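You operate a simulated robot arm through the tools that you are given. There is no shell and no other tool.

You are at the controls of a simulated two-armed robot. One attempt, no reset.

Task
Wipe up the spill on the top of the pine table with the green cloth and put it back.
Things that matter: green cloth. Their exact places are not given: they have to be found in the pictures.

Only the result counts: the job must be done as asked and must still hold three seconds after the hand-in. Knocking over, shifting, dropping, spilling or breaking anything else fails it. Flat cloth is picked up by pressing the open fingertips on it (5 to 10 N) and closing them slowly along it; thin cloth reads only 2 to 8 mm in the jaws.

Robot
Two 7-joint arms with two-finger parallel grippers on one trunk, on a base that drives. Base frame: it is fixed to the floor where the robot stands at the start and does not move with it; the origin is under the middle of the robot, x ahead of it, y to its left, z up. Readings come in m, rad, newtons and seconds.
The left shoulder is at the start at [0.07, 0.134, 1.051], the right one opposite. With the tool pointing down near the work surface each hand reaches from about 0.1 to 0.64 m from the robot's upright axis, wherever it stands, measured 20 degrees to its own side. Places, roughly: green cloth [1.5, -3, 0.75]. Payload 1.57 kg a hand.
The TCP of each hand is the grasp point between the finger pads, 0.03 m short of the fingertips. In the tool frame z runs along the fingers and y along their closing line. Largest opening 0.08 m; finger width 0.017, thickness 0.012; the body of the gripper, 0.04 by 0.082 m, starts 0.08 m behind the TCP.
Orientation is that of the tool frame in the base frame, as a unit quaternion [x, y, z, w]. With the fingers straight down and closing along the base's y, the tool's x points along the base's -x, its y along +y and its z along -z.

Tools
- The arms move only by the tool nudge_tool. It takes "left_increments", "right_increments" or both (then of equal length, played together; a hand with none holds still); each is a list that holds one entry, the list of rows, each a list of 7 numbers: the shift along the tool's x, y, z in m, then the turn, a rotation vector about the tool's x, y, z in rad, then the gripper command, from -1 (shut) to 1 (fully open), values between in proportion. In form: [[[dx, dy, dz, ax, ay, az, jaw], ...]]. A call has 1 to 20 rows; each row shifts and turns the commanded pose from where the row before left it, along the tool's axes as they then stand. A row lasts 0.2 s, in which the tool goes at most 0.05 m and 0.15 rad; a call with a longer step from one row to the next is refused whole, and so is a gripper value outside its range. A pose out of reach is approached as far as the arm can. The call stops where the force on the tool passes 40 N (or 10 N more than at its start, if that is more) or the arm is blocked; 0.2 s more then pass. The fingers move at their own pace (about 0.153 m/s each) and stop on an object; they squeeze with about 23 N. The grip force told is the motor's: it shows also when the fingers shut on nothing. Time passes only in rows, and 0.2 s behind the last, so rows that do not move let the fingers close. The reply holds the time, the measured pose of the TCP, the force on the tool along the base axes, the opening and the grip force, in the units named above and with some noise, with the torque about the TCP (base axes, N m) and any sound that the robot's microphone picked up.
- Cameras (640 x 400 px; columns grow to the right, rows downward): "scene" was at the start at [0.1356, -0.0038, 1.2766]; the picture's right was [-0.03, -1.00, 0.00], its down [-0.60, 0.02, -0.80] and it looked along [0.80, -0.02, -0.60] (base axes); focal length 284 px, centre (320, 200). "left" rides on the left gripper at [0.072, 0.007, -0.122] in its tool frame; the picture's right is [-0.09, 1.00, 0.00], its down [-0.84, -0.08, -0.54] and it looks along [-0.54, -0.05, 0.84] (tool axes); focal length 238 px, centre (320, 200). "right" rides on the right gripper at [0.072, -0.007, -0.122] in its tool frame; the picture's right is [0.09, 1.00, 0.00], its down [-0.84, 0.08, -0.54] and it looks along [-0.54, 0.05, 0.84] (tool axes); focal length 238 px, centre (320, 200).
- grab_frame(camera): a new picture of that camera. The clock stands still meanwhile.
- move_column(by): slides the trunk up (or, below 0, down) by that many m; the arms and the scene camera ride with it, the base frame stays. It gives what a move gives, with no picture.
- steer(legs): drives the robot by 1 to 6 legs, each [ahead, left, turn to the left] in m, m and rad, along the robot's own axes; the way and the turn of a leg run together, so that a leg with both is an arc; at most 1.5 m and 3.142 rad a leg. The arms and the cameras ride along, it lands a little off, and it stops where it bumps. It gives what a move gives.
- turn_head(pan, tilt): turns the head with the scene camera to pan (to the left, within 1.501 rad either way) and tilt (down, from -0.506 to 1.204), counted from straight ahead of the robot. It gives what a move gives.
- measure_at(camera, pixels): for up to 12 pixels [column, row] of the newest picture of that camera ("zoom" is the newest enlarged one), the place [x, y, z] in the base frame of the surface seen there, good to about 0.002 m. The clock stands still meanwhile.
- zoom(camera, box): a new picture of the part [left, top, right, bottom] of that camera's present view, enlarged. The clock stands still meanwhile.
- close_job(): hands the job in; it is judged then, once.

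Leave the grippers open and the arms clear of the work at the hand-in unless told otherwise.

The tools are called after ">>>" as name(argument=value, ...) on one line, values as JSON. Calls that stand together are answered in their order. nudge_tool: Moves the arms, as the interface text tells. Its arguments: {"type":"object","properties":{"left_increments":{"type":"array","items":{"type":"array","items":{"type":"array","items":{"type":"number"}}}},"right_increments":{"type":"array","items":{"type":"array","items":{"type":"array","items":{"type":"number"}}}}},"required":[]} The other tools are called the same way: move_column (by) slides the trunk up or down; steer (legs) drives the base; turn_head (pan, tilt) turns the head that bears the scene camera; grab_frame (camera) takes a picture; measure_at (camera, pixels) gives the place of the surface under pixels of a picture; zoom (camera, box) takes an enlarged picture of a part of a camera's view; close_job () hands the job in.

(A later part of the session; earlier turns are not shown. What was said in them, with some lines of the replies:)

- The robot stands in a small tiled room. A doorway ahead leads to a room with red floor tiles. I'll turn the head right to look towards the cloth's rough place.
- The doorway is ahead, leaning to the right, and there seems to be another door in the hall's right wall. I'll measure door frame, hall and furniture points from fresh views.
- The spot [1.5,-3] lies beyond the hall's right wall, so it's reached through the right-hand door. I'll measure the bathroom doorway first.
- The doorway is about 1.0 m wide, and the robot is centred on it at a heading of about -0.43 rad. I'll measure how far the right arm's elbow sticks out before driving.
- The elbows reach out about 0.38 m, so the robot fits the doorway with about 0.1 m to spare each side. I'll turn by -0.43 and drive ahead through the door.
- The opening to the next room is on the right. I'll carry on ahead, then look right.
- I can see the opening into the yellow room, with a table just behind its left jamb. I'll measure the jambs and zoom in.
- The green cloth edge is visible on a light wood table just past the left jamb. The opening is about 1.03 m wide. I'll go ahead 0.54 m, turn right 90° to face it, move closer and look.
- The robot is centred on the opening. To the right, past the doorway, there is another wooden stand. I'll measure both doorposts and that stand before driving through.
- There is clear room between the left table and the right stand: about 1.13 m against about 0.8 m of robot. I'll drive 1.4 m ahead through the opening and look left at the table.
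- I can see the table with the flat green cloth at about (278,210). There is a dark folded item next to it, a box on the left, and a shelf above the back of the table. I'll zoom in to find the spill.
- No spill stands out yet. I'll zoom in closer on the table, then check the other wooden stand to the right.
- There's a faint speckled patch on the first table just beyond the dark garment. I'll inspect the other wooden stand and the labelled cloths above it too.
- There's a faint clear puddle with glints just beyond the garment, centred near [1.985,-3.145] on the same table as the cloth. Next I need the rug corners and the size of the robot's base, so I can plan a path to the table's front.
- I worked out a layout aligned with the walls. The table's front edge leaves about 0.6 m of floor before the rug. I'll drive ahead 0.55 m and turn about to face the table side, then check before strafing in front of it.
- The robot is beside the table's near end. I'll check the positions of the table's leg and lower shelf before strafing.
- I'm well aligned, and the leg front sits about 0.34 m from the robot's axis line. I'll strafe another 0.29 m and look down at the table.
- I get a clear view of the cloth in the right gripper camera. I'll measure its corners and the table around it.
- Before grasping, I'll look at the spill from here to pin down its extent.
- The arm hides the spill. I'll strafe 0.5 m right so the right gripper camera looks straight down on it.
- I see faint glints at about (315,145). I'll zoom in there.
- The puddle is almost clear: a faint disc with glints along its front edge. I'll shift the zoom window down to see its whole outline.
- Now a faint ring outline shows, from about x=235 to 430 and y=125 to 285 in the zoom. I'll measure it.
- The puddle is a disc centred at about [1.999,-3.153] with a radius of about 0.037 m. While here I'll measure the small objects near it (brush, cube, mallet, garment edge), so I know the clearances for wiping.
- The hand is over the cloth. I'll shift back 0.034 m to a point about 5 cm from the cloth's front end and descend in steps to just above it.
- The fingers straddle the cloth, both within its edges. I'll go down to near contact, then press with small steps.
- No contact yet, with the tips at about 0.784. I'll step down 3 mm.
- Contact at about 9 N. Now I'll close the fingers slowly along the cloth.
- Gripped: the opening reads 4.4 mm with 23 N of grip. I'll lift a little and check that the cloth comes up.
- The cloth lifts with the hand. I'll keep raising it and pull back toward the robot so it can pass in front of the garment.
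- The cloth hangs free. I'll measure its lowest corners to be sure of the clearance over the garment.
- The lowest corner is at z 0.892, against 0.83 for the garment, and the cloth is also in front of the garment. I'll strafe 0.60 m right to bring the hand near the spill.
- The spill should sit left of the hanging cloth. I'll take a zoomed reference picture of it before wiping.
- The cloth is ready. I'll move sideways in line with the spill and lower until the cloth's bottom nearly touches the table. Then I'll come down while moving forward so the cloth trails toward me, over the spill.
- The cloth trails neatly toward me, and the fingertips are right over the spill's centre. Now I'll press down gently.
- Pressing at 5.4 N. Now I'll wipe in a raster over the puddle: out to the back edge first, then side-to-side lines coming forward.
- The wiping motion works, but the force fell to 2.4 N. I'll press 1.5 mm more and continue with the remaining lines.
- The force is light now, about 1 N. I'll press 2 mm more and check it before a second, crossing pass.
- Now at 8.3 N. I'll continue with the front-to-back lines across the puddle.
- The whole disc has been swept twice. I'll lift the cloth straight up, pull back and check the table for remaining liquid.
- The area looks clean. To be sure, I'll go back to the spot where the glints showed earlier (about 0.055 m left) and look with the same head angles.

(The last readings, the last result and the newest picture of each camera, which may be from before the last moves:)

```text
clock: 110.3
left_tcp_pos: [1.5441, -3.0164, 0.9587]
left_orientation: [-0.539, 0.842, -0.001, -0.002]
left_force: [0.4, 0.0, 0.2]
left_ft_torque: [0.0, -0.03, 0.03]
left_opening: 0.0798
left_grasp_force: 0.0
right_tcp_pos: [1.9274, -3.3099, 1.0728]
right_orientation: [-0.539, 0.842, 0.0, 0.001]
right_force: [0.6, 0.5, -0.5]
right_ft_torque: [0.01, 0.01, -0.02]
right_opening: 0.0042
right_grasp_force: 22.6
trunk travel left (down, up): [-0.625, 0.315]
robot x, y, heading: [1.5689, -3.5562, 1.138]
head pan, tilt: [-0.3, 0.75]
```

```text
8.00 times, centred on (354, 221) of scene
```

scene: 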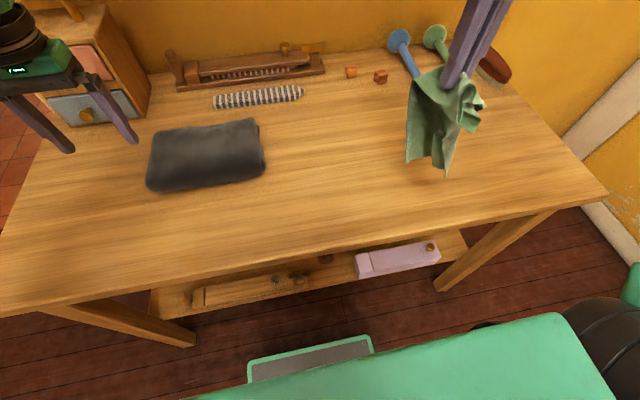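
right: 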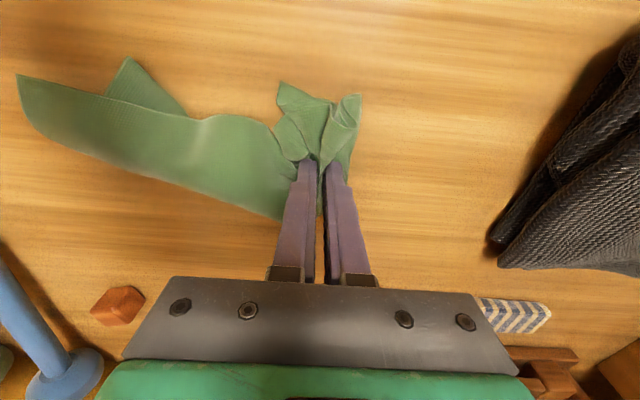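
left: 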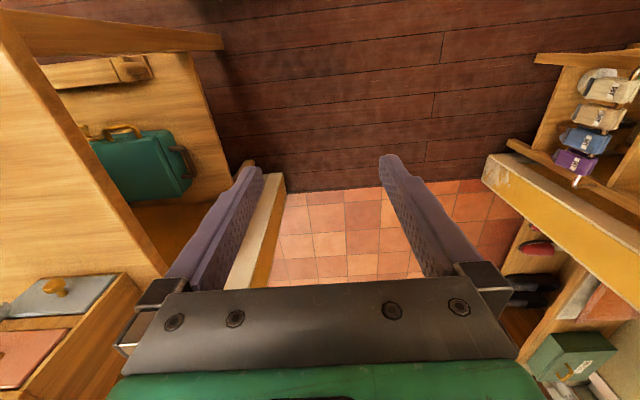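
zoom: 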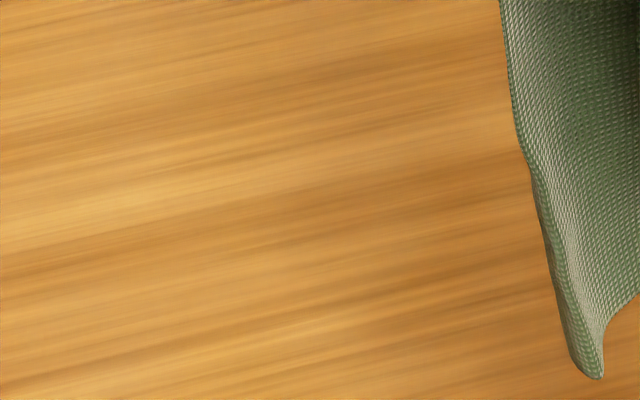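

The ring and glints are gone from both views, so the spill is wiped. Now for returning the cloth: I'll strafe 0.42 m left, passing in front of the garment with the cloth raised.

>>> steer(legs=[[0, 0.42, 0.002]])

>>> turn_head(pan=-0.2, tilt=0.9)

>>> grab_frame(camera="scene")

>>> grab_frame(camera="right")

```text
clock: 112.9
left_tcp_pos: [1.1607, -2.8426, 0.9581]
left_orientation: [-0.541, 0.841, 0.0, 0.0]
left_force: [-1.1, 0.7, 1.0]
left_ft_torque: [0.01, -0.01, 0.01]
left_opening: 0.0799
left_grasp_force: 0.0
right_tcp_pos: [1.5444, -3.1339, 1.0712]
right_orientation: [-0.541, 0.841, 0.0, 0.0]
right_force: [-0.2, 0.1, 0.1]
right_ft_torque: [-0.02, 0.0, 0.03]
right_opening: 0.0044
right_grasp_force: 22.9
trunk travel left (down, up): [-0.625, 0.315]
robot x, y, heading: [1.188, -3.3826, 1.141]
head pan, tilt: [-0.3, 0.75]
```

```text
clock: 113.6
left_tcp_pos: [1.1603, -2.8429, 0.9585]
left_orientation: [-0.54, 0.841, 0.0, 0.0]
left_force: [0.1, -0.9, 0.5]
left_ft_torque: [0.01, 0.02, 0.02]
left_opening: 0.0799
left_grasp_force: 0.1
right_tcp_pos: [1.5445, -3.135, 1.0732]
right_orientation: [-0.541, 0.841, 0.0, 0.0]
right_force: [0.2, 0.4, -0.7]
right_ft_torque: [0.02, -0.01, 0.0]
right_opening: 0.0042
right_grasp_force: 22.7
trunk travel left (down, up): [-0.625, 0.315]
robot x, y, heading: [1.1845, -3.3853, 1.146]
head pan, tilt: [-0.201, 0.901]
```

```text
taken
```

scene: 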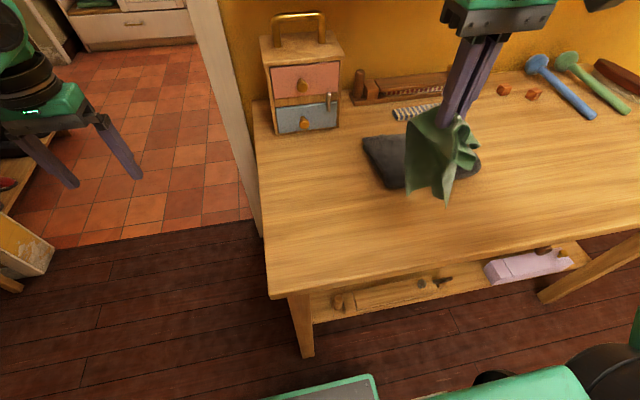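

```text
taken
```

right: 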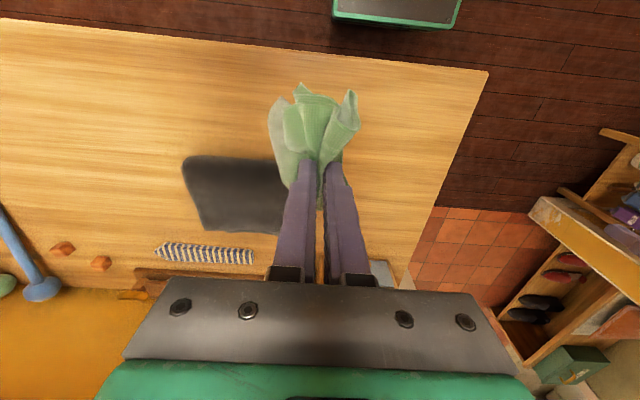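

I'll measure the cloth's bottom corners and the box front (drawers and knobs), for clearance while laying the cloth down.

>>> measure_at(camera="scene", pixels=[[410, 190], [445, 198], [430, 150], [465, 165], [303, 87], [305, 122], [330, 98], [338, 118], [299, 18], [339, 55], [278, 134]])

```text
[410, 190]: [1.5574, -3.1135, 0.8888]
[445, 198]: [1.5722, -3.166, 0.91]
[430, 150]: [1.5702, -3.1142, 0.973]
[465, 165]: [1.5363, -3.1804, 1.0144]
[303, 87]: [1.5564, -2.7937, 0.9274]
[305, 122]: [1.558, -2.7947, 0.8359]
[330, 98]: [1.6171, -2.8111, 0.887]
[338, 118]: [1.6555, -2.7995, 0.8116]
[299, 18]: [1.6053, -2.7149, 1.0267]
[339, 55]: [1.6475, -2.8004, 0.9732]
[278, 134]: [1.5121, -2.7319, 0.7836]
```

The box knobs stick out to within about 0.06 m of where the cloth's far end must go. I'll move sideways over the cloth's place, then forward slowly, keeping clear of the knobs.

>>> nudge_tool(right_increments=[[[0, 0.0403, 0, 0, 0, 0, -1], [0, 0.0403, 0, 0, 0, 0, -1], [0, 0.0403, 0, 0, 0, 0, -1], [-0.03, 0, 0, 0, 0, 0, -1], [-0.03, 0, 0, 0, 0, 0, -1], [-0.03, 0, 0, 0, 0, 0, -1], [-0.03, 0, 0, 0, 0, 0, -1], [-0.03, 0, 0, 0, 0, 0, -1], [-0.03, 0, 0, 0, 0, 0, -1], [-0.02, 0, 0, 0, 0, 0, -1], [-0.015, 0, 0, 0, 0, 0, -1], [-0.015, 0, 0, 0, 0, 0, -1], [0, 0, 0, 0, 0, 0, -1], [0, 0, 0, 0, 0, 0, -1]]])

>>> grab_frame(camera="scene")

```text
clock: 116.6
left_tcp_pos: [1.1613, -2.8436, 0.9583]
left_orientation: [-0.542, 0.841, -0.001, 0.0]
left_force: [-0.6, -1.3, 0.0]
left_ft_torque: [0.03, -0.02, -0.01]
left_opening: 0.0802
left_grasp_force: 0.1
right_tcp_pos: [1.5017, -2.9218, 1.0672]
right_orientation: [-0.541, 0.841, 0.0, 0.0]
right_force: [-0.1, 0.1, -0.7]
right_ft_torque: [0.03, 0.0, 0.01]
right_opening: 0.0045
right_grasp_force: 22.6
right hand out of reach, approached as far as the arm can: row 9, 10, 11, 12
trunk travel left (down, up): [-0.625, 0.315]
robot x, y, heading: [1.1889, -3.3819, 1.144]
head pan, tilt: [-0.201, 0.901]
```

```text
taken
```

scene: 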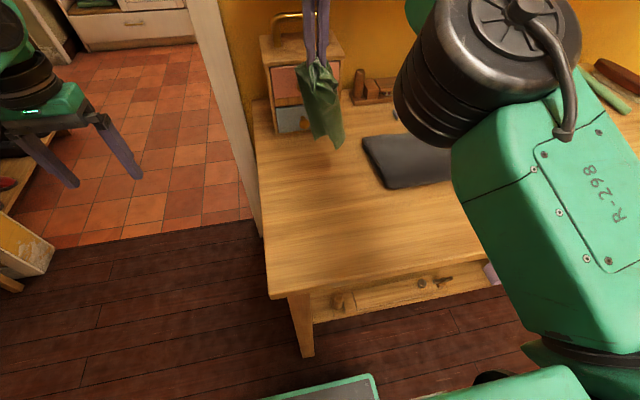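

The arm ran out of reach at this height, with the hand stopping at about 0.055 m short. Raising the trunk 0.1 m and lowering the hand by the same amount will give more forward reach.

>>> move_column(by=0.1)

>>> nudge_tool(right_increments=[[[0, 0, 0.03, 0, 0, 0, -1], [0, 0, 0.03, 0, 0, 0, -1], [0, 0, 0.03, 0, 0, 0, -1], [0, 0, 0.03, 0, 0, 0, -1], [0, 0, 0.03, 0, 0, 0, -1], [0, 0, 0, 0, 0, 0, -1]]])

```text
clock: 117.9
left_tcp_pos: [1.1601, -2.8425, 1.0593]
left_orientation: [-0.541, 0.841, -0.001, -0.001]
left_force: [0.7, 0.6, -0.7]
left_ft_torque: [-0.01, -0.03, 0.04]
left_opening: 0.0797
left_grasp_force: 0.1
right_tcp_pos: [1.5008, -2.9218, 1.1667]
right_orientation: [-0.541, 0.841, -0.001, 0.0]
right_force: [0.1, 0.6, -0.1]
right_ft_torque: [0.01, 0.0, 0.01]
right_opening: 0.0043
right_grasp_force: 23.6
trunk travel left (down, up): [-0.725, 0.215]
robot x, y, heading: [1.1888, -3.3791, 1.143]
head pan, tilt: [-0.201, 0.901]
```

```text
clock: 119.3
left_tcp_pos: [1.1615, -2.8431, 1.058]
left_orientation: [-0.541, 0.841, 0.0, 0.0]
left_force: [0.3, 0.4, -0.2]
left_ft_torque: [0.01, 0.03, -0.01]
left_opening: 0.0801
left_grasp_force: 0.0
right_tcp_pos: [1.5027, -2.9208, 1.0158]
right_orientation: [-0.54, 0.841, 0.001, 0.001]
right_force: [-0.9, 0.0, -0.8]
right_ft_torque: [0.03, 0.02, -0.01]
right_opening: 0.0045
right_grasp_force: 22.8
trunk travel left (down, up): [-0.725, 0.215]
robot x, y, heading: [1.1869, -3.382, 1.145]
head pan, tilt: [-0.201, 0.901]
```

Now at z 1.016. I'll move forward the remaining 0.05 m slowly and check the picture.

>>> nudge_tool(right_increments=[[[-0.0125, 0, 0, 0, 0, 0, -1], [-0.0125, 0, 0, 0, 0, 0, -1], [-0.0125, 0, 0.005, 0, 0, 0, -1], [-0.0125, 0, 0.01, 0, 0, 0, -1], [0, 0, 0.01, 0, 0, 0, -1], [0, 0, 0, 0, 0, 0, -1]]])

>>> turn_head(pan=-0.1, tilt=0.7)

>>> grab_frame(camera="scene")

>>> grab_frame(camera="right")

```text
clock: 120.7
left_tcp_pos: [1.1609, -2.8428, 1.0589]
left_orientation: [-0.541, 0.841, 0.0, -0.001]
left_force: [-0.3, 0.3, -0.1]
left_ft_torque: [0.02, -0.02, -0.01]
left_opening: 0.0799
left_grasp_force: 0.2
right_tcp_pos: [1.5158, -2.8775, 0.9911]
right_orientation: [-0.54, 0.842, 0.001, 0.001]
right_force: [0.4, -0.6, -0.1]
right_ft_torque: [-0.01, -0.03, 0.0]
right_opening: 0.0043
right_grasp_force: 23.2
right hand out of reach, approached as far as the arm can: row 4
trunk travel left (down, up): [-0.725, 0.215]
robot x, y, heading: [1.1919, -3.3812, 1.143]
head pan, tilt: [-0.201, 0.901]
```

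```text
clock: 121.4
left_tcp_pos: [1.1599, -2.843, 1.0587]
left_orientation: [-0.541, 0.841, -0.001, 0.0]
left_force: [0.1, 0.1, 0.3]
left_ft_torque: [-0.01, -0.03, -0.02]
left_opening: 0.0799
left_grasp_force: 0.0
right_tcp_pos: [1.5156, -2.8771, 0.991]
right_orientation: [-0.541, 0.841, 0.0, 0.001]
right_force: [0.2, 0.2, -0.1]
right_ft_torque: [0.05, 0.03, 0.01]
right_opening: 0.0044
right_grasp_force: 22.9
trunk travel left (down, up): [-0.725, 0.215]
robot x, y, heading: [1.1845, -3.3819, 1.144]
head pan, tilt: [-0.099, 0.7]
```

```text
taken
```

scene: 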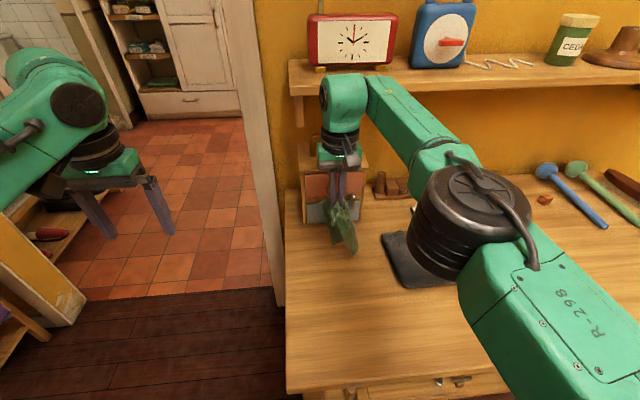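

```text
taken
```

right: 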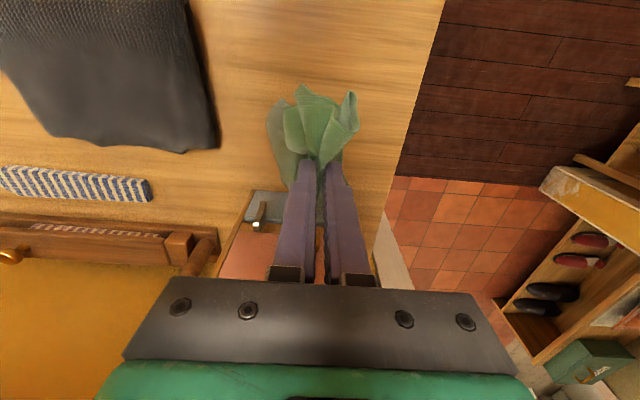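

The cloth hangs just above its old place, clear of the knobs. I'll lower it until it touches, then bring the hand back toward me while lowering so it lies out to the back as before.

>>> nudge_tool(right_increments=[[[0, 0, 0.012, 0, 0, 0, -1], [0, 0, 0.012, 0, 0, 0, -1], [0.016, -0.0015, 0.014, 0, 0, 0, -1], [0.018, -0.0015, 0.014, 0, 0, 0, -1], [0.018, -0.0015, 0.014, 0, 0, 0, -1], [0.018, -0.0015, 0.014, 0, 0, 0, -1], [0.018, -0.0015, 0.014, 0, 0, 0, -1], [0.018, -0.0015, 0.014, 0, 0, 0, -1], [0.018, -0.0015, 0.014, 0, 0, 0, -1], [0.018, -0.0015, 0.014, 0, 0, 0, -1], [0.02, 0, 0.014, 0, 0, 0, -1], [0, 0, 0.01, 0, 0, 0, -1], [0, 0, 0, 0, 0, 0, -1]]])

>>> grab_frame(camera="scene")

>>> grab_frame(camera="right")

```text
clock: 124.2
left_tcp_pos: [1.1591, -2.8421, 1.0581]
left_orientation: [-0.541, 0.841, 0.0, 0.0]
left_force: [0.2, 0.0, 0.2]
left_ft_torque: [-0.01, -0.03, 0.01]
left_opening: 0.08
left_grasp_force: 0.1
right_tcp_pos: [1.4595, -3.0313, 0.8312]
right_orientation: [-0.54, 0.842, -0.001, 0.0]
right_force: [-0.6, -1.1, 0.3]
right_ft_torque: [-0.02, -0.04, 0.02]
right_opening: 0.0043
right_grasp_force: 22.6
trunk travel left (down, up): [-0.725, 0.215]
robot x, y, heading: [1.1901, -3.3767, 1.142]
head pan, tilt: [-0.099, 0.7]
```

```text
taken
```

scene: 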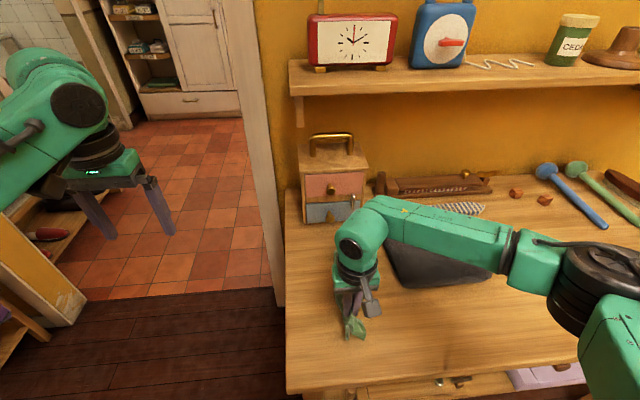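

```text
taken
```

right: 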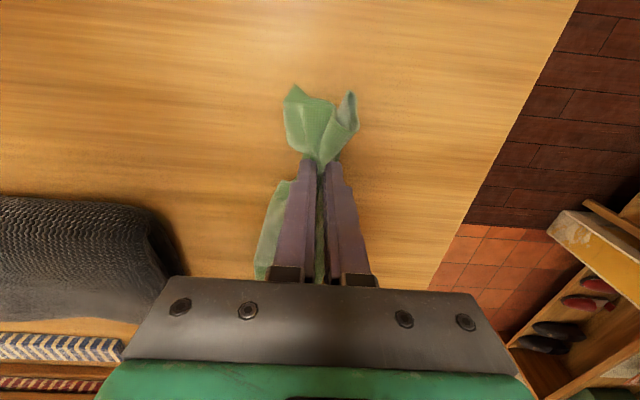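

The cloth trails to the back, and the pinch point is within about 8 mm of its original place. I'll lower the last bit so the fingertips just touch the cloth, then open slowly so it spreads out.

>>> nudge_tool(right_increments=[[[0, 0, 0.008, 0, 0, 0, -1], [0, 0, 0.006, 0, 0, 0, -1], [0, 0, 0, 0, 0, 0, -1]]])

>>> grab_frame(camera="right")

```text
clock: 125.0
left_tcp_pos: [1.1595, -2.8434, 1.0592]
left_orientation: [-0.541, 0.841, 0.0, 0.0]
left_force: [0.4, 0.3, -0.7]
left_ft_torque: [-0.01, 0.01, -0.01]
left_opening: 0.0801
left_grasp_force: 0.0
right_tcp_pos: [1.4594, -3.0305, 0.8174]
right_orientation: [-0.541, 0.841, 0.001, 0.001]
right_force: [0.6, -0.4, 4.9]
right_ft_torque: [0.0, 0.02, -0.03]
right_opening: 0.0045
right_grasp_force: 22.7
trunk travel left (down, up): [-0.725, 0.215]
robot x, y, heading: [1.1856, -3.3808, 1.143]
head pan, tilt: [-0.099, 0.7]
```

```text
taken
```

right: 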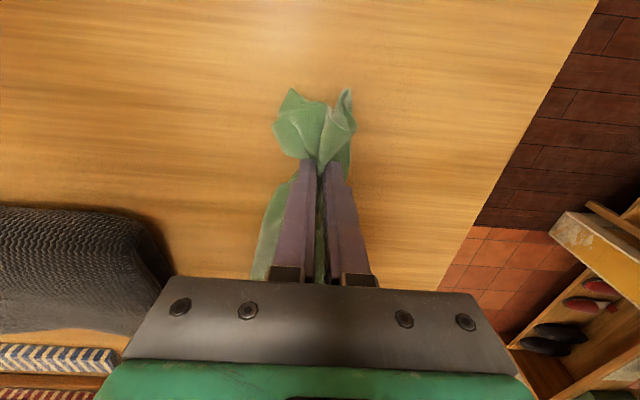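

Contact is 4.9 N. Opening slowly now.

>>> nudge_tool(right_increments=[[[0, 0, 0, 0, 0, 0, -0.85], [0, 0, 0, 0, 0, 0, -0.7], [0, 0, 0, 0, 0, 0, -0.55], [0, 0, 0, 0, 0, 0, -0.4], [0, 0, 0, 0, 0, 0, -0.25], [0, 0, 0, 0, 0, 0, -0.1], [0, 0, 0, 0, 0, 0, 0.05], [0, 0, 0, 0, 0, 0, 0.2], [0, 0, 0, 0, 0, 0, 0.35], [0, 0, 0, 0, 0, 0, 0.5], [0, 0, 0, 0, 0, 0, 0.65], [0, 0, 0, 0, 0, 0, 0.8], [0, 0, 0, 0, 0, 0, 0.9], [0, 0, 0, 0, 0, 0, 1], [0, 0, 0, 0, 0, 0, 1]]])

>>> grab_frame(camera="right")

>>> grab_frame(camera="scene")

```text
clock: 128.2
left_tcp_pos: [1.1614, -2.8424, 1.0577]
left_orientation: [-0.541, 0.841, 0.0, -0.002]
left_force: [0.5, -0.1, -0.8]
left_ft_torque: [-0.02, -0.01, 0.02]
left_opening: 0.0801
left_grasp_force: 0.0
right_tcp_pos: [1.4595, -3.03, 0.8178]
right_orientation: [-0.541, 0.841, 0.0, 0.001]
right_force: [0.5, 0.3, 0.1]
right_ft_torque: [0.0, 0.02, -0.02]
right_opening: 0.0797
right_grasp_force: 0.1
trunk travel left (down, up): [-0.725, 0.215]
robot x, y, heading: [1.1863, -3.3859, 1.139]
head pan, tilt: [-0.099, 0.7]
```

```text
taken
```

right: 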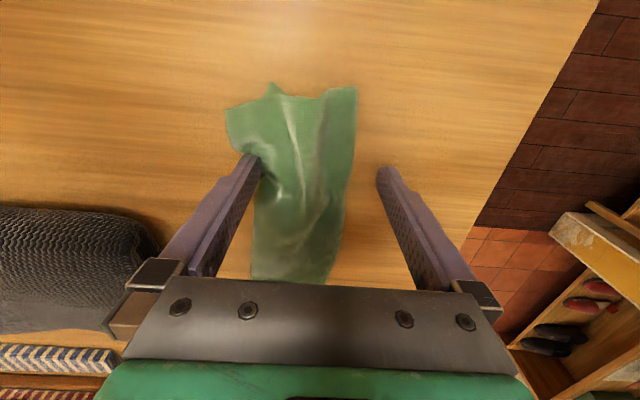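

```text
taken
```

scene: 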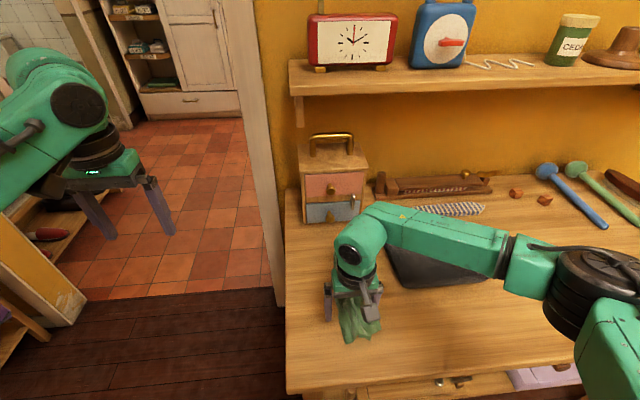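

The cloth spread out nicely in place. I'll lift the open hand straight up and look.

>>> nudge_tool(right_increments=[[[0, 0, -0.01, 0, 0, 0, 1], [0, 0, -0.02, 0, 0, 0, 1], [0, 0, -0.03, 0, 0, 0, 1], [0, 0, -0.04, 0, 0, 0, 1], [0, 0, -0.045, 0, 0, 0, 1], [0, 0, 0, 0, 0, 0, 1]]])

>>> grab_frame(camera="right")

```text
clock: 129.6
left_tcp_pos: [1.1609, -2.8423, 1.0577]
left_orientation: [-0.541, 0.841, -0.001, -0.001]
left_force: [1.0, 0.3, 1.1]
left_ft_torque: [0.02, 0.02, -0.04]
left_opening: 0.0801
left_grasp_force: 0.2
right_tcp_pos: [1.46, -3.0324, 0.9621]
right_orientation: [-0.541, 0.841, 0.0, 0.0]
right_force: [0.2, 0.0, 0.7]
right_ft_torque: [-0.03, -0.01, -0.05]
right_opening: 0.08
right_grasp_force: 0.1
trunk travel left (down, up): [-0.725, 0.215]
robot x, y, heading: [1.1891, -3.3815, 1.145]
head pan, tilt: [-0.099, 0.7]
```

```text
taken
```

right: 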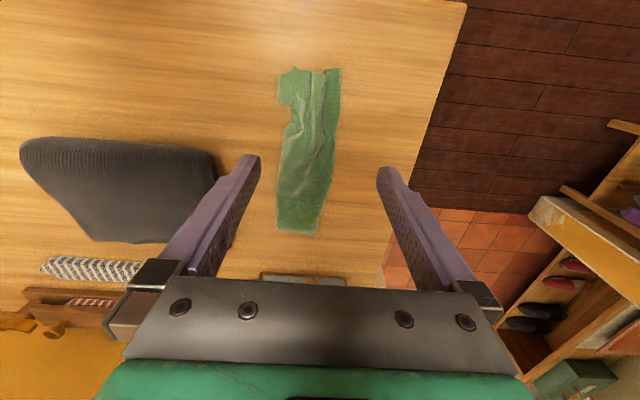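

>>> measure_at(camera="right", pixels=[[280, 75], [339, 70], [316, 232], [279, 230], [305, 150], [283, 165], [330, 165], [277, 95]])

>>> zoom(camera="right", box=[220, 50, 420, 250])

```text
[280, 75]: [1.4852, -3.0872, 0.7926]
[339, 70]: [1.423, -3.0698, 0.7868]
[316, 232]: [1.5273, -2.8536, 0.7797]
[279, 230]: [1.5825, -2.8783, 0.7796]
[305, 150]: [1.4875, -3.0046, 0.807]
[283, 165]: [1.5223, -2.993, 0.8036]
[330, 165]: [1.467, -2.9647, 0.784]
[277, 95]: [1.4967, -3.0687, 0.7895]
```

```text
2.00 times, centred on (320, 150) of right
```

zoom: 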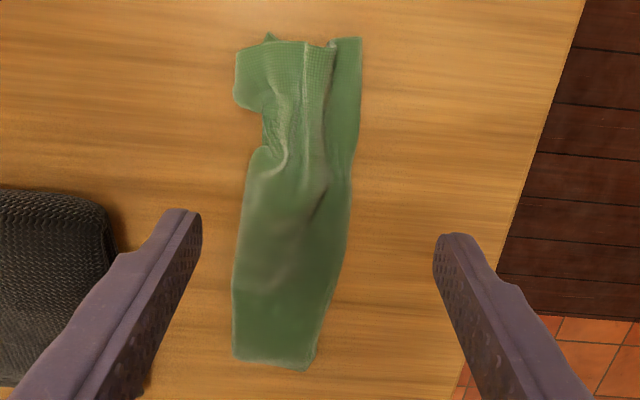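

The cloth lies flat on its old spot, with its centre within about 2 cm of the start. It's slightly rumpled but fully on the table. I'll raise the hand, strafe left clear of the table, and check the whole scene.

>>> nudge_tool(right_increments=[[[0, 0, -0.04, 0, 0, 0, 1], [0.02, 0, -0.03, 0, 0, 0, 1], [0.03, 0, 0, 0, 0, 0, 1], [0, 0, 0, 0, 0, 0, 1]]])

>>> steer(legs=[[0, 0.6, 0]])

>>> turn_head(pan=-0.9, tilt=0.6)

>>> grab_frame(camera="scene")

```text
clock: 130.6
left_tcp_pos: [1.16, -2.8419, 1.0583]
left_orientation: [-0.541, 0.841, 0.0, -0.001]
left_force: [0.2, 0.0, -0.5]
left_ft_torque: [-0.03, 0.04, -0.04]
left_opening: 0.0801
left_grasp_force: 0.1
right_tcp_pos: [1.4394, -3.0768, 1.0324]
right_orientation: [-0.54, 0.841, 0.0, 0.0]
right_force: [-0.6, 0.0, -0.6]
right_ft_torque: [-0.02, 0.02, 0.02]
right_opening: 0.08
right_grasp_force: 0.1
trunk travel left (down, up): [-0.725, 0.215]
robot x, y, heading: [1.1867, -3.378, 1.14]
head pan, tilt: [-0.099, 0.7]
```

```text
clock: 134.0
left_tcp_pos: [0.6136, -2.5972, 1.0587]
left_orientation: [-0.544, 0.839, 0.0, -0.001]
left_force: [-0.2, -0.3, 0.0]
left_ft_torque: [-0.01, -0.03, 0.03]
left_opening: 0.08
left_grasp_force: 0.0
right_tcp_pos: [0.8924, -2.8302, 1.0314]
right_orientation: [-0.544, 0.839, 0.0, 0.0]
right_force: [0.1, 0.6, -0.1]
right_ft_torque: [0.03, 0.03, -0.01]
right_opening: 0.08
right_grasp_force: 0.2
trunk travel left (down, up): [-0.725, 0.215]
robot x, y, heading: [0.644, -3.1336, 1.15]
head pan, tilt: [-0.099, 0.7]
```

```text
clock: 135.1
left_tcp_pos: [0.6134, -2.5966, 1.0588]
left_orientation: [-0.544, 0.839, -0.001, 0.0]
left_force: [0.4, 0.2, 0.1]
left_ft_torque: [0.04, 0.03, 0.01]
left_opening: 0.0799
left_grasp_force: 0.0
right_tcp_pos: [0.8928, -2.8289, 1.0317]
right_orientation: [-0.543, 0.84, 0.0, -0.001]
right_force: [-0.2, -0.3, 0.7]
right_ft_torque: [-0.02, 0.01, -0.01]
right_opening: 0.0802
right_grasp_force: 0.1
trunk travel left (down, up): [-0.725, 0.215]
robot x, y, heading: [0.6428, -3.1365, 1.151]
head pan, tilt: [-0.901, 0.6]
```

```text
taken
```

scene: 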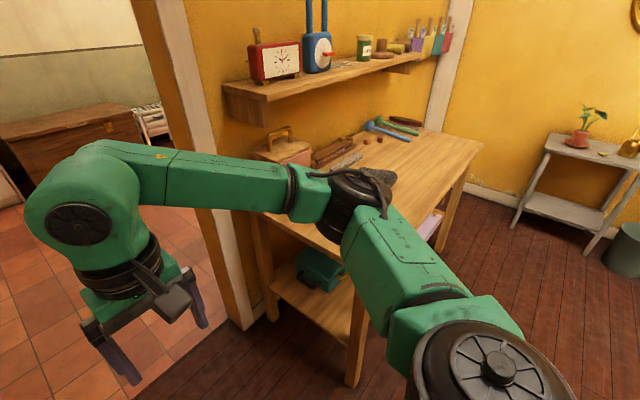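

The arm hides part of the table. I'll zoom in over it to check the visible part, and take one more look from a slightly different angle.

>>> steer(legs=[[0, 0, 0.7]])

>>> turn_head(pan=-1.5, tilt=0.5)

>>> grab_frame(camera="scene")

```text
clock: 137.4
left_tcp_pos: [0.2745, -2.7415, 1.0591]
left_orientation: [0.797, -0.604, 0.0, 0.001]
left_force: [0.2, 0.0, -1.0]
left_ft_torque: [0.01, -0.01, -0.02]
left_opening: 0.0799
left_grasp_force: 0.0
right_tcp_pos: [0.6371, -2.7398, 1.0328]
right_orientation: [0.797, -0.604, 0.0, 0.0]
right_force: [0.0, 0.1, 0.0]
right_ft_torque: [-0.01, -0.01, -0.02]
right_opening: 0.08
right_grasp_force: 0.1
trunk travel left (down, up): [-0.725, 0.215]
robot x, y, heading: [0.6434, -3.1367, 1.847]
head pan, tilt: [-0.901, 0.6]
```

```text
clock: 138.4
left_tcp_pos: [0.2748, -2.7417, 1.0581]
left_orientation: [0.797, -0.604, 0.0, 0.0]
left_force: [-0.7, 0.0, 0.2]
left_ft_torque: [0.01, -0.03, -0.01]
left_opening: 0.0799
left_grasp_force: 0.0
right_tcp_pos: [0.6385, -2.74, 1.0334]
right_orientation: [0.797, -0.603, -0.001, 0.0]
right_force: [0.2, 0.0, 0.1]
right_ft_torque: [0.0, -0.01, 0.01]
right_opening: 0.08
right_grasp_force: 0.0
trunk travel left (down, up): [-0.725, 0.215]
robot x, y, heading: [0.6431, -3.1359, 1.849]
head pan, tilt: [-1.499, 0.499]
```

```text
taken
```

scene: 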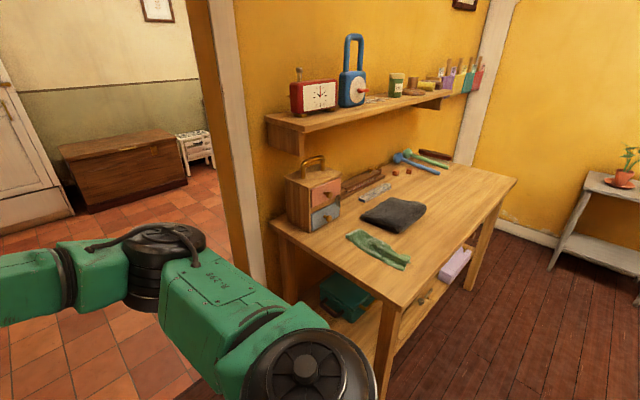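

Now the table is fully in view, with the cloth back in its place. I'll zoom in to check the cloth, the wiped area and the other objects.

>>> zoom(camera="scene", box=[270, 140, 530, 300])

>>> zoom(camera="scene", box=[390, 160, 490, 222])

>>> measure_at(camera="scene", pixels=[[348, 234], [362, 230], [408, 258], [402, 270], [378, 250], [394, 172], [440, 172], [425, 208], [362, 215]])

```text
2.46 times, centred on (400, 220) of scene
```

zoom: 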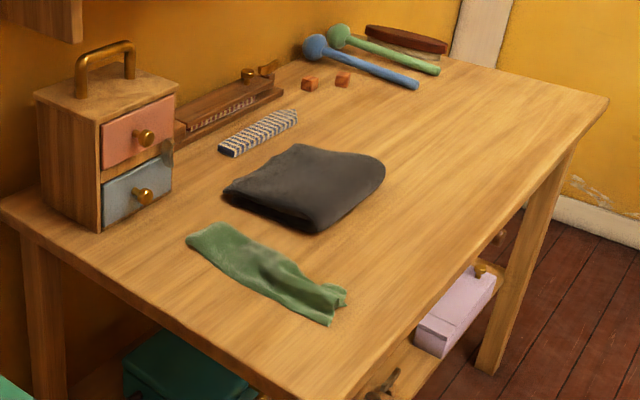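

```text
6.40 times, centred on (440, 191) of scene
```

zoom: 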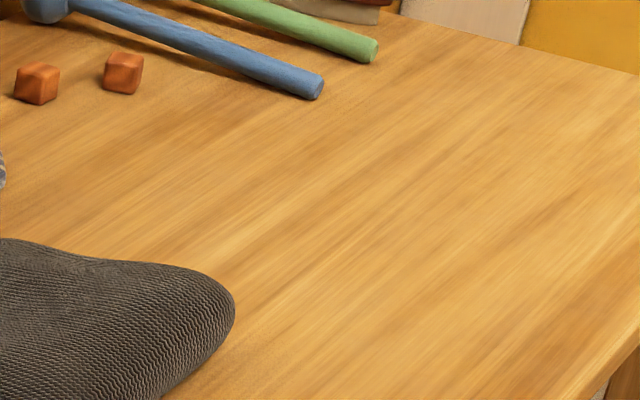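

```text
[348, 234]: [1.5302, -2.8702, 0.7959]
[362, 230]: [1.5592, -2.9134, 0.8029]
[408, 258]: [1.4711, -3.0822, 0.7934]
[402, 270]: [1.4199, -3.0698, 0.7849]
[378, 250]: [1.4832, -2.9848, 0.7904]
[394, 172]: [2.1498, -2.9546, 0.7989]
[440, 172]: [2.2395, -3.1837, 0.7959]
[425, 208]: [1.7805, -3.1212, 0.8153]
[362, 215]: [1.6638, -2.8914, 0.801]
```

The table is clean, and the cloth lies back on its place about 2 cm from its original centre. The garment, box, mallets and cubes are where they were. The grippers are open and clear of the table, so I'm handing in the job.

>>> close_job()

```text
The job is handed in.
```

I wiped up the spill and put the green cloth back on the pine table, and the job is handed in. I don't have the judge's result.

- **Spill:** It was a clear puddle about 7.5 cm across, just beyond the dark folded garment. I wiped the whole area twice in crossing directions. Afterwards the puddle's outline and glints were gone from the two viewpoints where I had seen them.
- **Cloth:** It lies on its old spot, with its centre about 2 cm from where it started. It's slightly rumpled and narrower than before, about 6–7 cm wide instead of 12.
- **Other objects:** Nothing was bumped or knocked over. The blue mallet's end measured the same as before. The garment, box, brush and cubes looked unmoved in the last view.
- **Robot:** Both grippers are open, and the arms are clear of the table.
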